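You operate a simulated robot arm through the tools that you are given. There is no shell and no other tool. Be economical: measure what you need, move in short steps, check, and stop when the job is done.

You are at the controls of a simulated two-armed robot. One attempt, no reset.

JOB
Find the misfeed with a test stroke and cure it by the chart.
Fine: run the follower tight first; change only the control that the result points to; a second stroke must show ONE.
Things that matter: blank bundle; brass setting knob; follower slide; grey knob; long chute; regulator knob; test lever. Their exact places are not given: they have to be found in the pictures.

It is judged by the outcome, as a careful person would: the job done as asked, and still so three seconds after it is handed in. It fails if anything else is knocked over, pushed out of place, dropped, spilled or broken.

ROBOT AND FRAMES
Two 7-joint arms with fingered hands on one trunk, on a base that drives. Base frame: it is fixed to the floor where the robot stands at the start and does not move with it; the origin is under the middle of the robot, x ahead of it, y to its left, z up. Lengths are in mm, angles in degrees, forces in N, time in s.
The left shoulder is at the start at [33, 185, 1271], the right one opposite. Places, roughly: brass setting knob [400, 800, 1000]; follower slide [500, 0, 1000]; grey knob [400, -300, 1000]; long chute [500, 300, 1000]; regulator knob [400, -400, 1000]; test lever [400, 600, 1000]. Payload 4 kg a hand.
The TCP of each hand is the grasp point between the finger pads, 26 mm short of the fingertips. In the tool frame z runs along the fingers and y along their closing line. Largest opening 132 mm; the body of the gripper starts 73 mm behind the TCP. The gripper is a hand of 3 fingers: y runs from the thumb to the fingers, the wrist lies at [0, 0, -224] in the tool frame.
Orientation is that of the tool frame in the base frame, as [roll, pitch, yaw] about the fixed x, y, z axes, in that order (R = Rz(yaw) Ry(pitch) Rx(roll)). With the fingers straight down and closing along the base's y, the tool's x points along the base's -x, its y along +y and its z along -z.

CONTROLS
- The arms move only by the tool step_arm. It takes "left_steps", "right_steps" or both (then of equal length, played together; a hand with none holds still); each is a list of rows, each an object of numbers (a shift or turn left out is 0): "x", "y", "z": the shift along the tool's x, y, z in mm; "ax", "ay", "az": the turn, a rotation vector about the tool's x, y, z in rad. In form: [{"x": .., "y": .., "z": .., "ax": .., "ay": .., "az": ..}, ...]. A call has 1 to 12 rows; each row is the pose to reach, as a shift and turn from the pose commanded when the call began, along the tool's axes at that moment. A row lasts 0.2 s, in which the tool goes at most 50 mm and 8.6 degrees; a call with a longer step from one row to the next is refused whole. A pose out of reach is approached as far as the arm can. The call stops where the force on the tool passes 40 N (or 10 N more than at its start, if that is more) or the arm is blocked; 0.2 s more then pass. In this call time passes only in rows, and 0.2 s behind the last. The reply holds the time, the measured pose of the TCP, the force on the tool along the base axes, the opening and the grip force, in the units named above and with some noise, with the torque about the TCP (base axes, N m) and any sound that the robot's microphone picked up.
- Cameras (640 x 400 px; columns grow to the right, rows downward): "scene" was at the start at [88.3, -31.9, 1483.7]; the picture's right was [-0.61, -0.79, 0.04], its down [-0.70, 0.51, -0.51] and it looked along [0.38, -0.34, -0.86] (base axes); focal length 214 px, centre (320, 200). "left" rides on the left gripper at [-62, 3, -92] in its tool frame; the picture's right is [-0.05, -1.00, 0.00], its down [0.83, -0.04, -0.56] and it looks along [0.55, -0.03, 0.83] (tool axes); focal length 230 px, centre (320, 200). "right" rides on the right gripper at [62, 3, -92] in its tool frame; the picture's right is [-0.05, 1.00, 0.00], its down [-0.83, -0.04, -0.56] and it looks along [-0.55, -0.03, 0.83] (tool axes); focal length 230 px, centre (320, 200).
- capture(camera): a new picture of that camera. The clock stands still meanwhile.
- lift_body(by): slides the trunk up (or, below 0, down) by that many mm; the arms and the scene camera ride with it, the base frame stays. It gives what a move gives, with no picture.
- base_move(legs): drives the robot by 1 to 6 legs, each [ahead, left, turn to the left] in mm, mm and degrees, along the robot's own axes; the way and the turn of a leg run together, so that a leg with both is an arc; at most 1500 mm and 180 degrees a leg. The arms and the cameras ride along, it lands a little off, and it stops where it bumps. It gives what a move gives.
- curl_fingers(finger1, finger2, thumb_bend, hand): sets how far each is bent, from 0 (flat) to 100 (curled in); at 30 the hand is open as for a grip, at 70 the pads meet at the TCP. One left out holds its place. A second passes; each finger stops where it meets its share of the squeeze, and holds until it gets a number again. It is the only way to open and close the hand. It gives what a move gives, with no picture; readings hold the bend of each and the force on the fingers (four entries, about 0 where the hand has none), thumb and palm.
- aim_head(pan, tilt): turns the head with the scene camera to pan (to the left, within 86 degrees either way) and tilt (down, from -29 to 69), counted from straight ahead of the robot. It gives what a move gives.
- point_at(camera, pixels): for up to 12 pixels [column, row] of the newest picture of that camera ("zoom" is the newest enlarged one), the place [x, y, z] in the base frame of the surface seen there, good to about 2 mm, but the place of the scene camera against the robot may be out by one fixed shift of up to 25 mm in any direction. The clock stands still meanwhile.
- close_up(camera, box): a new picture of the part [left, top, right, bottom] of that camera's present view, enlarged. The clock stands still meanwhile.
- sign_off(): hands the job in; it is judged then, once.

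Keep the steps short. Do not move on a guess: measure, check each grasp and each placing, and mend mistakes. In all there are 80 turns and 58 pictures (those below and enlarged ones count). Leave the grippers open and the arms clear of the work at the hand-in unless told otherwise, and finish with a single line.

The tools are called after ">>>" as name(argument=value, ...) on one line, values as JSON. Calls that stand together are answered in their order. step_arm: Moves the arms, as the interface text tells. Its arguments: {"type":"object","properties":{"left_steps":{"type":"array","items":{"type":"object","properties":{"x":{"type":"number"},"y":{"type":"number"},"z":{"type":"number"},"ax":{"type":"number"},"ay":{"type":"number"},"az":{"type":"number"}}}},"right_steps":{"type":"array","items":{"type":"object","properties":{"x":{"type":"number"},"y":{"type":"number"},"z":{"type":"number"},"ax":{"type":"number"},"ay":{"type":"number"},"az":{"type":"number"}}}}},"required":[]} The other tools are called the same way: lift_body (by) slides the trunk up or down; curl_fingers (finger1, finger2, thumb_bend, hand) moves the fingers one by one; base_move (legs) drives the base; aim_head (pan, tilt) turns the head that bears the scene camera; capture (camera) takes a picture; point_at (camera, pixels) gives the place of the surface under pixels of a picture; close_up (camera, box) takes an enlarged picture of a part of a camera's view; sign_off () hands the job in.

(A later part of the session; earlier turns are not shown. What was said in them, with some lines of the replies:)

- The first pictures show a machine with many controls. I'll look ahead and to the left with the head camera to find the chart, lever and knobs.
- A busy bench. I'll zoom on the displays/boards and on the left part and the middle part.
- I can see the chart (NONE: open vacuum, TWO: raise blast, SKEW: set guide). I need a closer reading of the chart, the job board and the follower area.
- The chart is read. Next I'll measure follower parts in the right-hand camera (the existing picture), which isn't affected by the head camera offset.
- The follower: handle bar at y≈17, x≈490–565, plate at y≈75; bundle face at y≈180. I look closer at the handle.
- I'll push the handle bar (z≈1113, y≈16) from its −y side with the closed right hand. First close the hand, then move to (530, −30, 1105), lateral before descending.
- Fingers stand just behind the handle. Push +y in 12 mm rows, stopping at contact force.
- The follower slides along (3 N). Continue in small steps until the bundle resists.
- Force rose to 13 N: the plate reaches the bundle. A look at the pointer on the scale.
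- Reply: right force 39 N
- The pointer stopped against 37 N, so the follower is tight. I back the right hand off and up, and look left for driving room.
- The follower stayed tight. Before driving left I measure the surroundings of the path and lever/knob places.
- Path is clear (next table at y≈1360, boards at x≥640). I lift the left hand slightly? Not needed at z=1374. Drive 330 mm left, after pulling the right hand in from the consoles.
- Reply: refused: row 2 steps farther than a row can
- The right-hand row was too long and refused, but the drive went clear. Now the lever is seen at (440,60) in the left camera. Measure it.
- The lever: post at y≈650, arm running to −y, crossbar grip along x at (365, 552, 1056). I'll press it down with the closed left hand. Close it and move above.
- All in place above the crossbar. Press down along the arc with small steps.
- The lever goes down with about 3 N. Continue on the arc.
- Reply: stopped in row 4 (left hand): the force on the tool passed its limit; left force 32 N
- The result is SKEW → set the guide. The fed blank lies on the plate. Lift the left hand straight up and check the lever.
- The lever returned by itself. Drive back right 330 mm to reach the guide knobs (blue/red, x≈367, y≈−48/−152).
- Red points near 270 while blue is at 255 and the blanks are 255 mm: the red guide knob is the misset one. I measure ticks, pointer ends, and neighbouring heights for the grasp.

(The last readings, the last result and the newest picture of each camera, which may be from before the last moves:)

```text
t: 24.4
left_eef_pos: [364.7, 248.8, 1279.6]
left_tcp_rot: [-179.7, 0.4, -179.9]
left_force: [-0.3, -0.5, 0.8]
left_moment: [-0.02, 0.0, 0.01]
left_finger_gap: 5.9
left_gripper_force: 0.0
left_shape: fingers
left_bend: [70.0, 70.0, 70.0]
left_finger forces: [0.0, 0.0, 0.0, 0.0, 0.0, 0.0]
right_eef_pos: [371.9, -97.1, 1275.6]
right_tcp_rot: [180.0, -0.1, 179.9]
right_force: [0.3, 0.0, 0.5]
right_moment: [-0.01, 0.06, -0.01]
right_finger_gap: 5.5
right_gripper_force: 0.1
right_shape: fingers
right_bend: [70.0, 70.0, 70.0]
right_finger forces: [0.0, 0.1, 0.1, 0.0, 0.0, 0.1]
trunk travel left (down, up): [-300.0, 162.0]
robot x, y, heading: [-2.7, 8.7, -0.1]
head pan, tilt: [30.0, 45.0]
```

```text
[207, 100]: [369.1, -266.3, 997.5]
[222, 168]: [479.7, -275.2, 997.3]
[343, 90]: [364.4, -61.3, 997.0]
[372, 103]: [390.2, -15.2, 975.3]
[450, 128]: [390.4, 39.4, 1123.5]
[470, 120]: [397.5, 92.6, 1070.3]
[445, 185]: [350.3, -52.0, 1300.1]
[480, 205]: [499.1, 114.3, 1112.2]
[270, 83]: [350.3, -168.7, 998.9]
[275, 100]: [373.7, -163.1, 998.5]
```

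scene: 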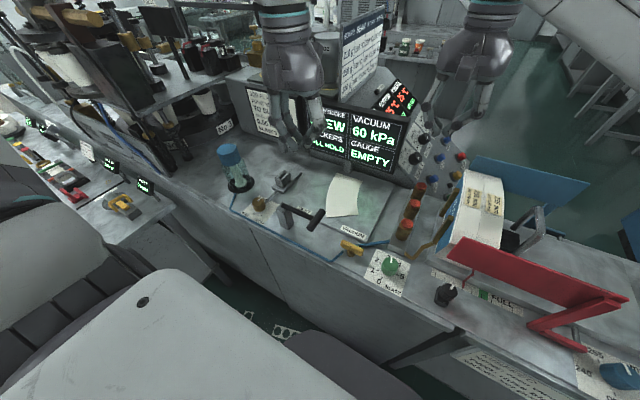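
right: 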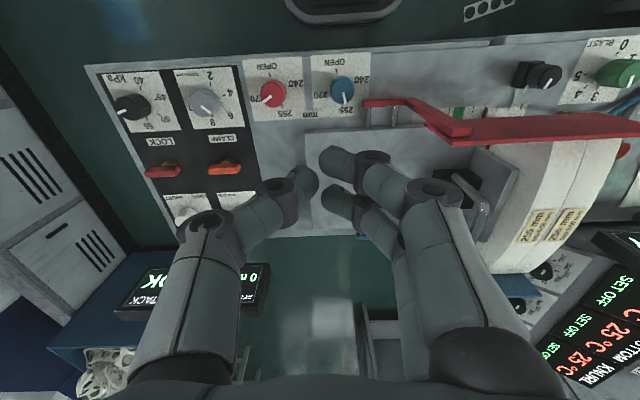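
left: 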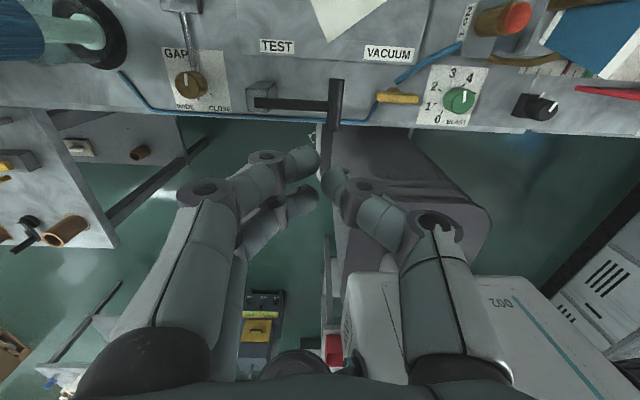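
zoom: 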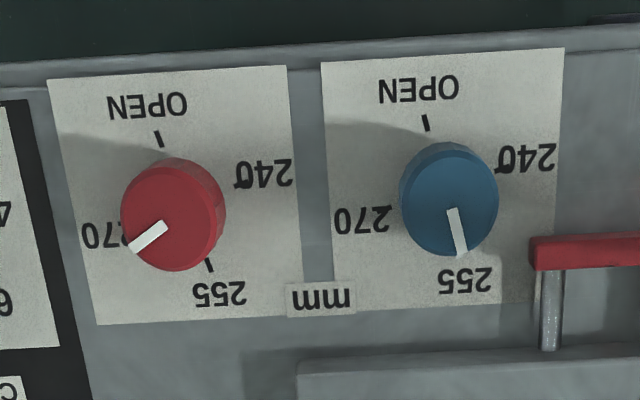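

Red knob centre (366,−166), top z 998; pointer at about −62°, the 255 tick at about +18° (blue pointer is at 18.9°). So +80° about base z is needed. I pre-rotate the right hand −40° and hover above with fingers part open.

>>> curl_fingers(hand="right", finger1=45, finger2=45, thumb_bend=45)

>>> step_arm(right_steps=[{"x": 2, "y": -15, "z": 30, "az": 0.14}, {"x": 4, "y": -30, "z": 60, "az": 0.28}, {"x": 6, "y": -50, "z": 90, "az": 0.42}, {"x": 6, "y": -69, "z": 120, "az": 0.56}, {"x": 6, "y": -69, "z": 155, "az": 0.7}, {"x": 6, "y": -69, "z": 190, "az": 0.7}])

>>> capture(camera="right")

```text
t: 25.4
left_eef_pos: [364.8, 250.3, 1278.4]
left_tcp_rot: [-179.7, 0.4, -180.0]
left_force: [-0.8, 0.2, -0.1]
left_moment: [-0.02, 0.0, -0.02]
left_finger_gap: 6.1
left_gripper_force: 0.0
left_shape: fingers
left_bend: [70.0, 70.0, 70.0]
left_finger forces: [0.0, 0.1, 0.0, 0.0, 0.1, 0.1]
right_eef_pos: [372.5, -96.7, 1274.5]
right_tcp_rot: [-179.9, 0.1, -179.9]
right_force: [0.0, -0.4, -0.1]
right_moment: [0.02, 0.02, 0.01]
right_finger_gap: 84.1
right_gripper_force: 0.0
right_shape: fingers
right_bend: [45.0, 45.0, 45.0]
right_finger forces: [0.0, 0.0, 0.0, 0.0, 0.0, 0.1]
trunk travel left (down, up): [-300.0, 162.0]
robot x, y, heading: [-2.6, 6.8, -0.1]
head pan, tilt: [30.0, 45.0]
```

```text
t: 26.9
left_eef_pos: [364.2, 249.6, 1278.7]
left_tcp_rot: [-179.6, 0.4, 180.0]
left_force: [0.2, 0.0, 0.4]
left_moment: [-0.01, 0.0, 0.0]
left_finger_gap: 6.2
left_gripper_force: 0.1
left_shape: fingers
left_bend: [70.0, 70.0, 70.0]
left_finger forces: [0.0, 0.0, 0.0, 0.0, 0.0, 0.0]
right_eef_pos: [368.1, -163.4, 1085.5]
right_tcp_rot: [-180.0, 0.0, 139.8]
right_force: [1.0, -0.2, -0.7]
right_moment: [-0.04, 0.01, 0.01]
right_finger_gap: 83.9
right_gripper_force: 0.0
right_shape: fingers
right_bend: [45.0, 45.0, 45.0]
right_finger forces: [0.0, 0.0, 0.0, 0.0, 0.1, 0.1]
trunk travel left (down, up): [-300.0, 162.0]
robot x, y, heading: [-1.2, 6.1, -0.1]
head pan, tilt: [30.0, 45.0]
```

```text
24 pictures are left
```

right: 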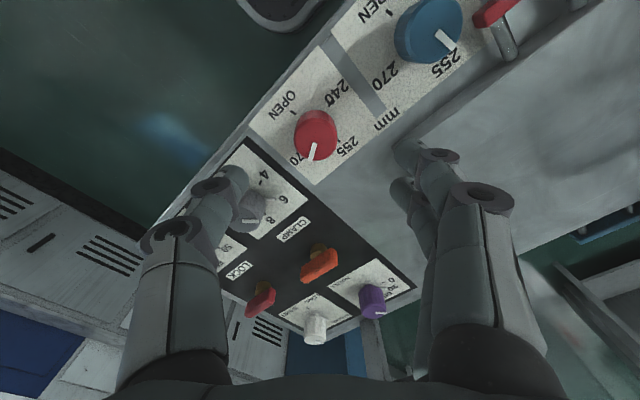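

Hand above the red knob at yaw −40°. Descend to z≈992 with a −3.6 mm correction.

>>> step_arm(right_steps=[{"y": -3.6, "z": 25}, {"y": -3.6, "z": 50}, {"y": -3.6, "z": 70}, {"y": -3.6, "z": 85}, {"y": -3.6, "z": 93}])

>>> capture(camera="right")

```text
t: 28.1
left_eef_pos: [365.1, 249.4, 1279.1]
left_tcp_rot: [-179.6, 0.3, -179.9]
left_force: [-0.5, -0.7, -0.1]
left_moment: [0.0, 0.04, -0.01]
left_finger_gap: 6.0
left_gripper_force: 0.1
left_shape: fingers
left_bend: [70.0, 70.0, 70.0]
left_finger forces: [0.0, 0.0, 0.0, 0.0, 0.0, 0.0]
right_eef_pos: [367.1, -168.7, 991.1]
right_tcp_rot: [180.0, -0.1, 139.8]
right_force: [0.2, -0.9, 0.1]
right_moment: [-0.01, -0.04, -0.04]
right_finger_gap: 84.2
right_gripper_force: 0.0
right_shape: fingers
right_bend: [45.0, 45.0, 45.0]
right_finger forces: [0.1, 0.1, 0.1, 0.0, 0.0, 0.0]
trunk travel left (down, up): [-300.0, 162.0]
robot x, y, heading: [-0.1, 10.2, 0.1]
head pan, tilt: [30.0, 45.0]
```

```text
23 pictures are left
```

right: 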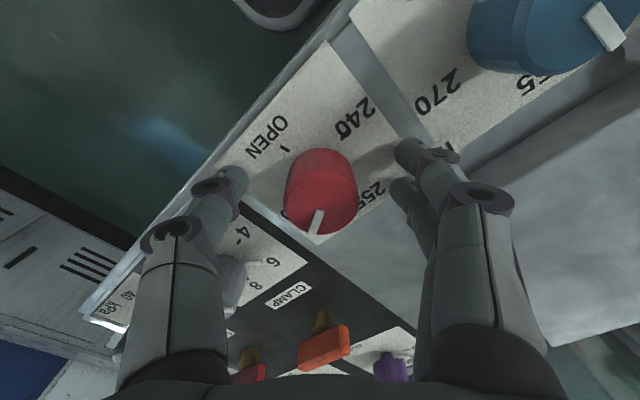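

The knob lies centred between thumb and fingers. Close in.

>>> curl_fingers(hand="right", finger1=66, finger2=66, thumb_bend=66)

>>> capture(camera="right")

```text
t: 29.1
left_eef_pos: [365.6, 248.6, 1277.0]
left_tcp_rot: [-179.5, 0.5, 180.0]
left_force: [-0.5, -0.3, 0.5]
left_moment: [-0.01, -0.02, -0.01]
left_finger_gap: 5.7
left_gripper_force: 0.1
left_shape: fingers
left_bend: [70.0, 70.0, 70.0]
left_finger forces: [0.0, 0.1, 0.0, 0.0, 0.0, 0.1]
right_eef_pos: [364.5, -167.7, 992.3]
right_tcp_rot: [180.0, -0.1, 139.9]
right_force: [0.5, 0.6, -2.9]
right_moment: [0.0, 0.0, 0.0]
right_finger_gap: 31.6
right_gripper_force: 6.3
right_shape: fingers
right_bend: [62.0, 61.0, 63.0]
right_finger forces: [2.8, 3.4, 0.1, 0.0, 6.4, 0.0]
trunk travel left (down, up): [-300.0, 162.0]
robot x, y, heading: [0.3, 8.3, 0.1]
head pan, tilt: [30.0, 45.0]
```

```text
22 pictures are left
```

right: 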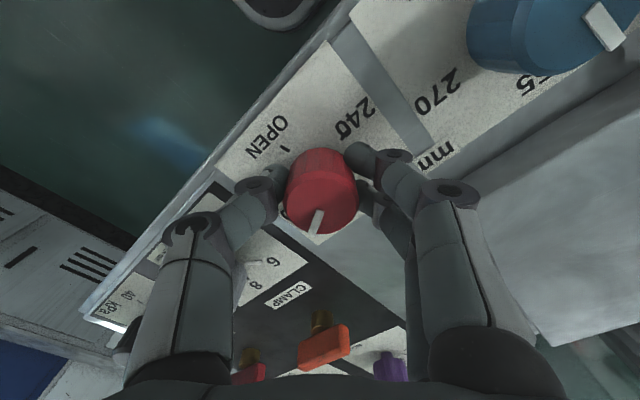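

Gripped (gap 32, 6 N). Turn +40° first and check that the pointer follows.

>>> step_arm(right_steps=[{"az": -0.14}, {"az": -0.28}, {"az": -0.42}, {"az": -0.56}, {"az": -0.7}])

>>> capture(camera="right")

```text
t: 30.2
left_eef_pos: [365.1, 248.9, 1277.4]
left_tcp_rot: [-179.6, 0.4, 180.0]
left_force: [-0.2, 0.3, -0.3]
left_moment: [0.02, -0.01, 0.0]
left_finger_gap: 6.2
left_gripper_force: 0.0
left_shape: fingers
left_bend: [70.0, 70.0, 70.0]
left_finger forces: [0.1, 0.0, 0.0, 0.1, 0.0, 0.0]
right_eef_pos: [366.7, -168.0, 991.7]
right_tcp_rot: [180.0, 0.0, -180.0]
right_force: [0.4, -1.5, -6.0]
right_moment: [-0.03, 0.03, -0.01]
right_finger_gap: 31.6
right_gripper_force: 6.0
right_shape: fingers
right_bend: [62.0, 61.0, 63.0]
right_finger forces: [2.3, 3.1, 0.0, 0.1, 7.2, 0.1]
trunk travel left (down, up): [-300.0, 162.0]
robot x, y, heading: [1.1, 4.3, -0.0]
head pan, tilt: [30.0, 45.0]
```

```text
21 pictures are left
```

right: 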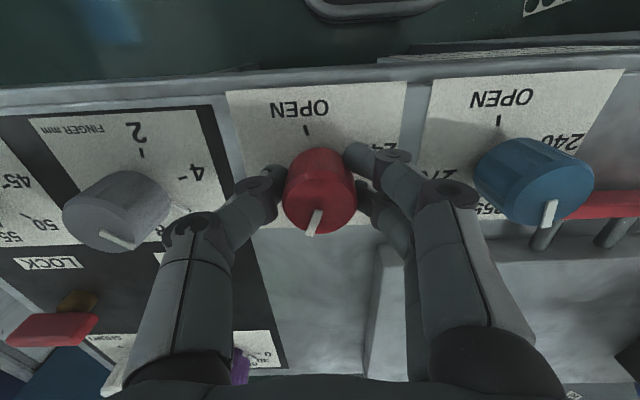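

The pointer follows. Measure the pointer directions of both knobs now.

>>> close_up(camera="right", box=[260, 70, 620, 270])

>>> point_at(camera="right", pixels=[[321, 211], [318, 218], [315, 226], [312, 234], [552, 203], [550, 212], [547, 224], [306, 131], [498, 121], [116, 235], [133, 246]])

```text
1.78 times, centred on (440, 170) of right
```

zoom: 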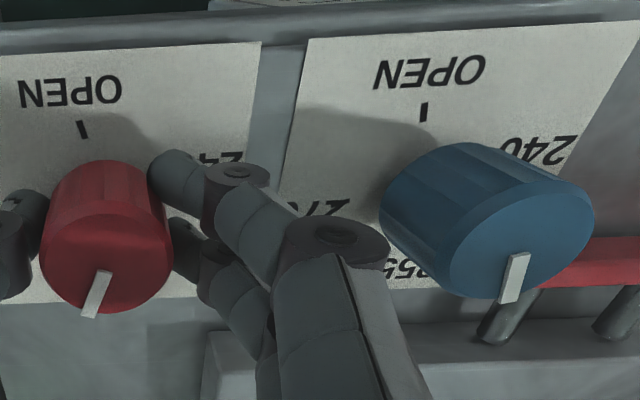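

```text
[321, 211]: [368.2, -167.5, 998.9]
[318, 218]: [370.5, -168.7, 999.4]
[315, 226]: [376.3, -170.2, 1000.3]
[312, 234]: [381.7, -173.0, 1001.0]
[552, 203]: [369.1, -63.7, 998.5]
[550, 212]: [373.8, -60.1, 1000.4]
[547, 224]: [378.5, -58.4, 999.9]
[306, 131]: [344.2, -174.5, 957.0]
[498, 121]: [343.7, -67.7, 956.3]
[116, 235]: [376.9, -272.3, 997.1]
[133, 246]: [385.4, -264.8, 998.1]
```

Red pointer now at −22°; the OPEN/255 axis is at +19°. Turn another 41°.

>>> step_arm(right_steps=[{"az": -0.14}, {"az": -0.28}, {"az": -0.42}, {"az": -0.56}, {"az": -0.66}, {"az": -0.71}])

>>> capture(camera="right")

```text
t: 31.6
left_eef_pos: [366.0, 249.7, 1279.0]
left_tcp_rot: [-179.5, 0.3, 180.0]
left_force: [0.3, -0.4, -0.2]
left_moment: [-0.01, 0.02, 0.01]
left_finger_gap: 5.8
left_gripper_force: 0.1
left_shape: fingers
left_bend: [70.0, 70.0, 70.0]
left_finger forces: [0.0, 0.1, 0.1, 0.0, 0.1, 0.1]
right_eef_pos: [365.3, -168.4, 992.9]
right_tcp_rot: [180.0, 0.0, -139.2]
right_force: [0.1, -2.7, -4.7]
right_moment: [-0.09, -0.02, 0.0]
right_finger_gap: 31.6
right_gripper_force: 6.7
right_shape: fingers
right_bend: [62.0, 61.0, 63.0]
right_finger forces: [2.6, 2.9, 0.0, 0.0, 7.3, 0.0]
trunk travel left (down, up): [-300.0, 162.0]
robot x, y, heading: [-2.7, 6.4, 0.1]
head pan, tilt: [30.0, 45.0]
```

```text
19 pictures are left
```

right: 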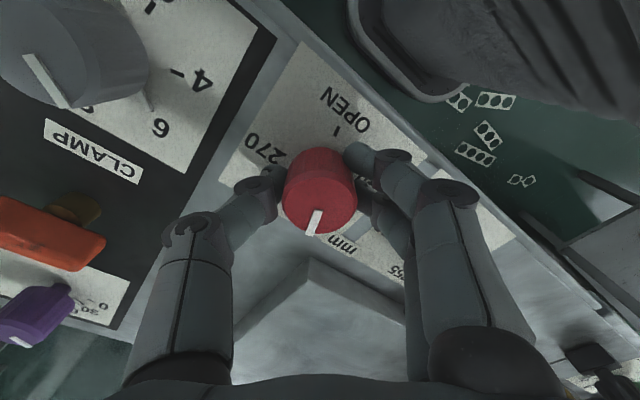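

Release (to 45), then rise straight and turn back to square.

>>> curl_fingers(hand="right", finger1=45, finger2=45, thumb_bend=45)

>>> step_arm(right_steps=[{"z": -30}, {"z": -65}, {"z": -100}, {"z": -140, "az": 0.14}, {"z": -180, "az": 0.28}, {"z": -220, "az": 0.42}, {"z": -260, "az": 0.56}, {"z": -285, "az": 0.71}])

>>> close_up(camera="right", box=[200, 20, 440, 170])

```text
t: 32.6
left_eef_pos: [363.5, 249.1, 1278.2]
left_tcp_rot: [-179.5, 0.4, 180.0]
left_force: [-0.3, 0.0, 0.4]
left_moment: [-0.03, 0.01, 0.01]
left_finger_gap: 5.9
left_gripper_force: 0.0
left_shape: fingers
left_bend: [70.0, 70.0, 70.0]
left_finger forces: [0.1, 0.0, 0.1, 0.1, 0.0, 0.1]
right_eef_pos: [365.5, -167.3, 992.2]
right_tcp_rot: [180.0, -0.1, -139.4]
right_force: [-0.4, 0.1, -0.6]
right_moment: [0.01, 0.0, 0.04]
right_finger_gap: 84.0
right_gripper_force: 0.1
right_shape: fingers
right_bend: [45.0, 45.0, 45.0]
right_finger forces: [0.1, 0.1, 0.1, 0.0, 0.0, 0.0]
trunk travel left (down, up): [-300.0, 162.0]
robot x, y, heading: [0.6, 8.8, 0.0]
head pan, tilt: [30.0, 45.0]
```

```text
t: 34.5
left_eef_pos: [364.8, 249.3, 1279.4]
left_tcp_rot: [-179.6, 0.5, 180.0]
left_force: [0.1, 0.1, -0.1]
left_moment: [-0.05, -0.01, -0.02]
left_finger_gap: 5.8
left_gripper_force: 0.1
left_shape: fingers
left_bend: [70.0, 70.0, 70.0]
left_finger forces: [0.0, 0.0, 0.1, 0.1, 0.0, 0.0]
right_eef_pos: [365.5, -167.3, 1278.8]
right_tcp_rot: [-180.0, 0.0, 179.9]
right_force: [0.0, 0.1, -0.1]
right_moment: [0.01, 0.03, 0.01]
right_finger_gap: 84.3
right_gripper_force: 0.1
right_shape: fingers
right_bend: [45.0, 45.0, 45.0]
right_finger forces: [0.0, 0.1, 0.0, 0.1, 0.0, 0.1]
trunk travel left (down, up): [-300.0, 162.0]
robot x, y, heading: [-0.7, 10.0, 0.1]
head pan, tilt: [30.0, 45.0]
```

```text
2.67 times, centred on (320, 95) of right
```

zoom: 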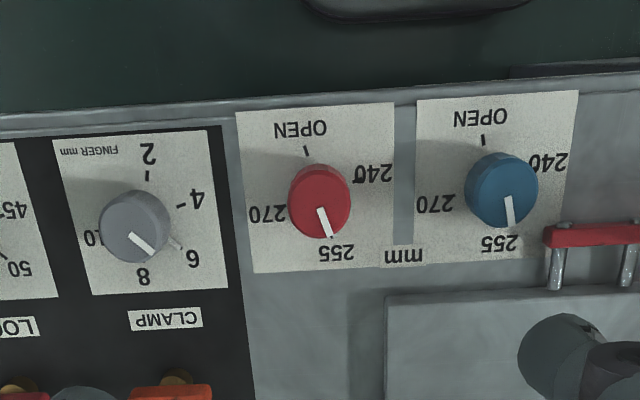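

Red now points at 255. A measured check of the angle, and of the pack/follower state.

>>> point_at(camera="zoom", pixels=[[320, 209], [329, 234], [507, 198], [512, 226], [305, 150], [484, 140], [363, 180], [535, 170], [453, 205]])

>>> capture(camera="scene")

```text
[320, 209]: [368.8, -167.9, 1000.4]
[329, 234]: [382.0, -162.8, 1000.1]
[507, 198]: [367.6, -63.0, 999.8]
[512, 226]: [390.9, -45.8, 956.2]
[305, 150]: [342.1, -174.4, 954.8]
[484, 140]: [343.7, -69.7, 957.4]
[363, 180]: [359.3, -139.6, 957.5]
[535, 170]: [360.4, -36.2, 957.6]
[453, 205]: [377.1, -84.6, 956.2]
```

```text
17 pictures are left
```

scene: 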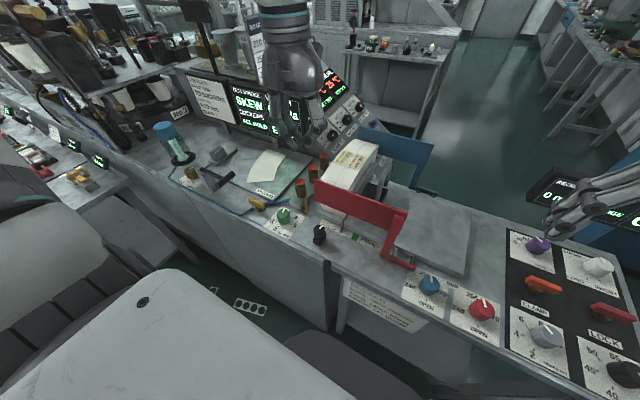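

Red pointer at ≈19° = 255. Now drive left 310 mm so the left hand comes back above the test lever.

>>> base_move(legs=[[0, 310, 0]])

>>> capture(camera="left")

>>> point_at(camera="left", pixels=[[335, 85], [333, 100], [331, 115], [300, 104], [260, 95]])

```text
t: 36.5
left_eef_pos: [367.3, 557.6, 1279.1]
left_tcp_rot: [-179.7, 0.4, 179.7]
left_force: [0.3, 0.1, 0.7]
left_moment: [0.0, 0.0, 0.01]
left_finger_gap: 6.0
left_gripper_force: 0.1
left_shape: fingers
left_bend: [70.0, 70.0, 70.0]
left_finger forces: [0.0, 0.0, 0.0, 0.1, 0.0, 0.0]
right_eef_pos: [364.7, 142.3, 1277.6]
right_tcp_rot: [179.8, 0.0, 179.7]
right_force: [0.5, 0.6, -0.5]
right_moment: [0.01, 0.02, 0.01]
right_finger_gap: 84.1
right_gripper_force: 0.1
right_shape: fingers
right_bend: [45.0, 45.0, 45.0]
right_finger forces: [0.0, 0.1, 0.0, 0.0, 0.0, 0.1]
trunk travel left (down, up): [-300.0, 162.0]
robot x, y, heading: [1.4, 320.3, -0.4]
head pan, tilt: [30.0, 45.0]
```

```text
16 pictures are left
```

left: 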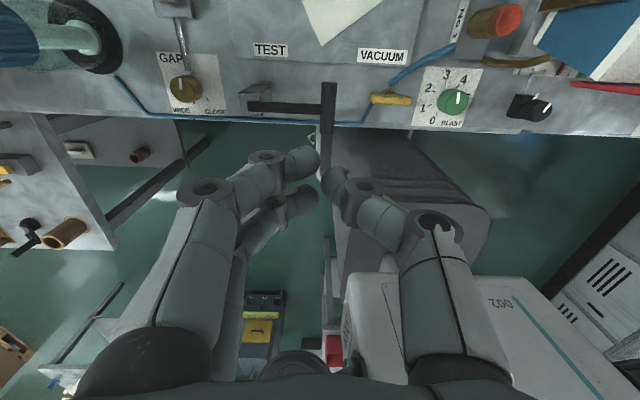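

```text
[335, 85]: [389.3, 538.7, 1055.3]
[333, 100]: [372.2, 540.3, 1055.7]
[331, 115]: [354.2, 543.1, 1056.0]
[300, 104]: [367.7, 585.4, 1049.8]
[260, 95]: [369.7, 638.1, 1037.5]
```

Left hand is right above the crossbar again. Go down to near contact, then press.

>>> step_arm(left_steps=[{"z": 40}, {"z": 80}, {"z": 120}, {"z": 155}, {"z": 180}, {"z": 195}, {"z": 207, "y": 1}, {"z": 217, "y": 3}, {"z": 225, "y": 5}, {"z": 232, "y": 7}, {"z": 238, "y": 9}, {"z": 244, "y": 11}])

>>> capture(camera="scene")

```text
t: 39.2
left_eef_pos: [369.3, 564.5, 1039.7]
left_tcp_rot: [-179.1, 1.0, 179.7]
left_force: [-8.7, -5.8, 26.8]
left_moment: [-0.22, 0.39, 0.01]
left_finger_gap: 3.9
left_gripper_force: 15.2
left_shape: fingers
left_bend: [70.0, 73.0, 71.0]
left_finger forces: [0.0, 10.5, 0.1, 0.1, 20.2, 0.0]
right_eef_pos: [363.3, 141.2, 1279.1]
right_tcp_rot: [179.9, 0.1, 179.6]
right_force: [-0.4, 0.0, -0.6]
right_moment: [0.0, 0.02, 0.0]
right_finger_gap: 84.3
right_gripper_force: 0.0
right_shape: fingers
right_bend: [45.0, 45.0, 45.0]
right_finger forces: [0.0, 0.1, 0.0, 0.0, 0.0, 0.0]
trunk travel left (down, up): [-300.0, 162.0]
robot x, y, heading: [1.6, 320.2, -0.2]
head pan, tilt: [30.0, 45.0]
stopped in row 12 (left hand): the force on the tool passed its limit (the readings are from after the stop); the commanded pose is now the measured one
```

```text
15 pictures are left
```

scene: 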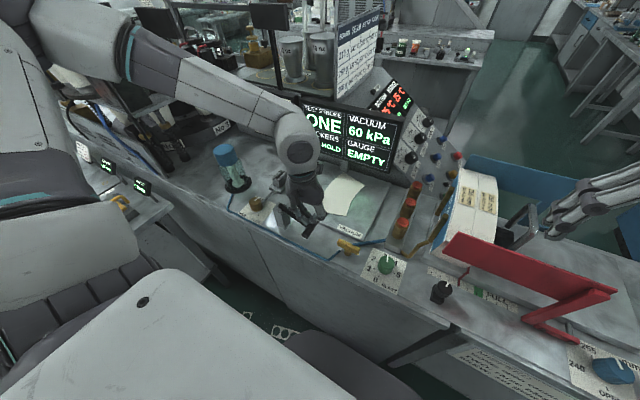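

The display shows "...ONE", partly hidden (could be NONE). Lift the hand straight up and move aside toward +y to read it.

>>> step_arm(left_steps=[{"z": -20}, {"z": -45}, {"z": -85}, {"z": -125}, {"z": -165}, {"z": -205}, {"z": -245}, {"z": -255, "y": 35}, {"z": -265, "y": 75}, {"z": -270, "y": 115}])

>>> close_up(camera="scene", box=[220, 80, 420, 280])

```text
t: 41.4
left_eef_pos: [366.6, 687.0, 1305.5]
left_tcp_rot: [-179.3, 0.8, 179.7]
left_force: [-0.6, -0.2, -1.0]
left_moment: [-0.03, -0.02, -0.01]
left_finger_gap: 6.1
left_gripper_force: 0.1
left_shape: fingers
left_bend: [70.0, 70.0, 70.0]
left_finger forces: [0.1, 0.0, 0.0, 0.0, 0.0, 0.0]
right_eef_pos: [365.6, 143.7, 1277.7]
right_tcp_rot: [-180.0, 0.0, 179.5]
right_force: [0.3, -0.1, -0.7]
right_moment: [0.01, 0.0, 0.03]
right_finger_gap: 84.4
right_gripper_force: 0.0
right_shape: fingers
right_bend: [45.0, 45.0, 45.0]
right_finger forces: [0.0, 0.0, 0.1, 0.0, 0.1, 0.1]
trunk travel left (down, up): [-300.0, 162.0]
robot x, y, heading: [1.6, 318.4, -0.2]
head pan, tilt: [30.0, 45.0]
```

```text
2.00 times, centred on (320, 180) of scene
```

zoom: 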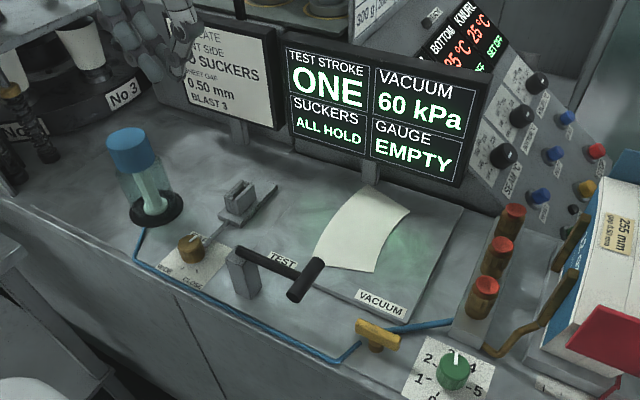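

The display reads ONE, suckers ALL HOLD, and the lever is back up. Open both hands, clear above the bench.

>>> curl_fingers(hand="left", finger1=30, finger2=30, thumb_bend=30)

>>> curl_fingers(hand="right", finger1=30, finger2=30, thumb_bend=30)

>>> capture(camera="scene")

```text
t: 42.4
left_eef_pos: [368.0, 685.7, 1306.6]
left_tcp_rot: [-179.3, 0.9, 179.6]
left_force: [-0.5, 0.5, -0.3]
left_moment: [-0.01, 0.02, 0.0]
left_finger_gap: 134.2
left_gripper_force: 0.0
left_shape: fingers
left_bend: [30.0, 30.0, 30.0]
left_finger forces: [0.1, 0.1, 0.1, 0.0, 0.0, 0.1]
right_eef_pos: [365.7, 144.0, 1278.4]
right_tcp_rot: [180.0, 0.0, 179.6]
right_force: [0.1, 0.6, 0.3]
right_moment: [0.0, 0.01, 0.0]
right_finger_gap: 83.9
right_gripper_force: 0.2
right_shape: fingers
right_bend: [45.0, 45.0, 45.0]
right_finger forces: [0.0, 0.0, 0.0, 0.1, 0.0, 0.0]
trunk travel left (down, up): [-300.0, 162.0]
robot x, y, heading: [-0.5, 322.3, -0.2]
head pan, tilt: [30.0, 45.0]
```

```text
t: 43.4
left_eef_pos: [367.8, 686.2, 1306.3]
left_tcp_rot: [-179.3, 0.9, 179.7]
left_force: [0.5, 0.3, -0.1]
left_moment: [0.01, -0.01, 0.01]
left_finger_gap: 133.9
left_gripper_force: 0.1
left_shape: fingers
left_bend: [30.0, 30.0, 30.0]
left_finger forces: [0.0, 0.1, 0.0, 0.1, 0.0, 0.0]
right_eef_pos: [364.8, 142.4, 1277.2]
right_tcp_rot: [180.0, 0.0, 179.6]
right_force: [0.2, 0.5, 0.4]
right_moment: [-0.02, 0.02, 0.01]
right_finger_gap: 133.9
right_gripper_force: 0.0
right_shape: fingers
right_bend: [30.0, 30.0, 30.0]
right_finger forces: [0.1, 0.0, 0.0, 0.0, 0.0, 0.1]
trunk travel left (down, up): [-300.0, 162.0]
robot x, y, heading: [-3.5, 321.7, -0.3]
head pan, tilt: [30.0, 45.0]
```

```text
13 pictures are left
```

scene: 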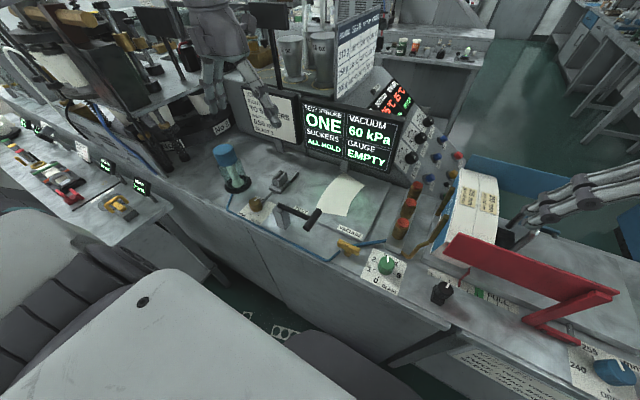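

Display still shows ONE, nothing disturbed, hands open and clear. Hand in.

>>> sign_off()

```text
The job is handed in.
```

With the follower run tight, the first test stroke showed SKEW; I set the red guide knob from near 270 to 255 mm, changed no other control, and the second stroke showed ONE.
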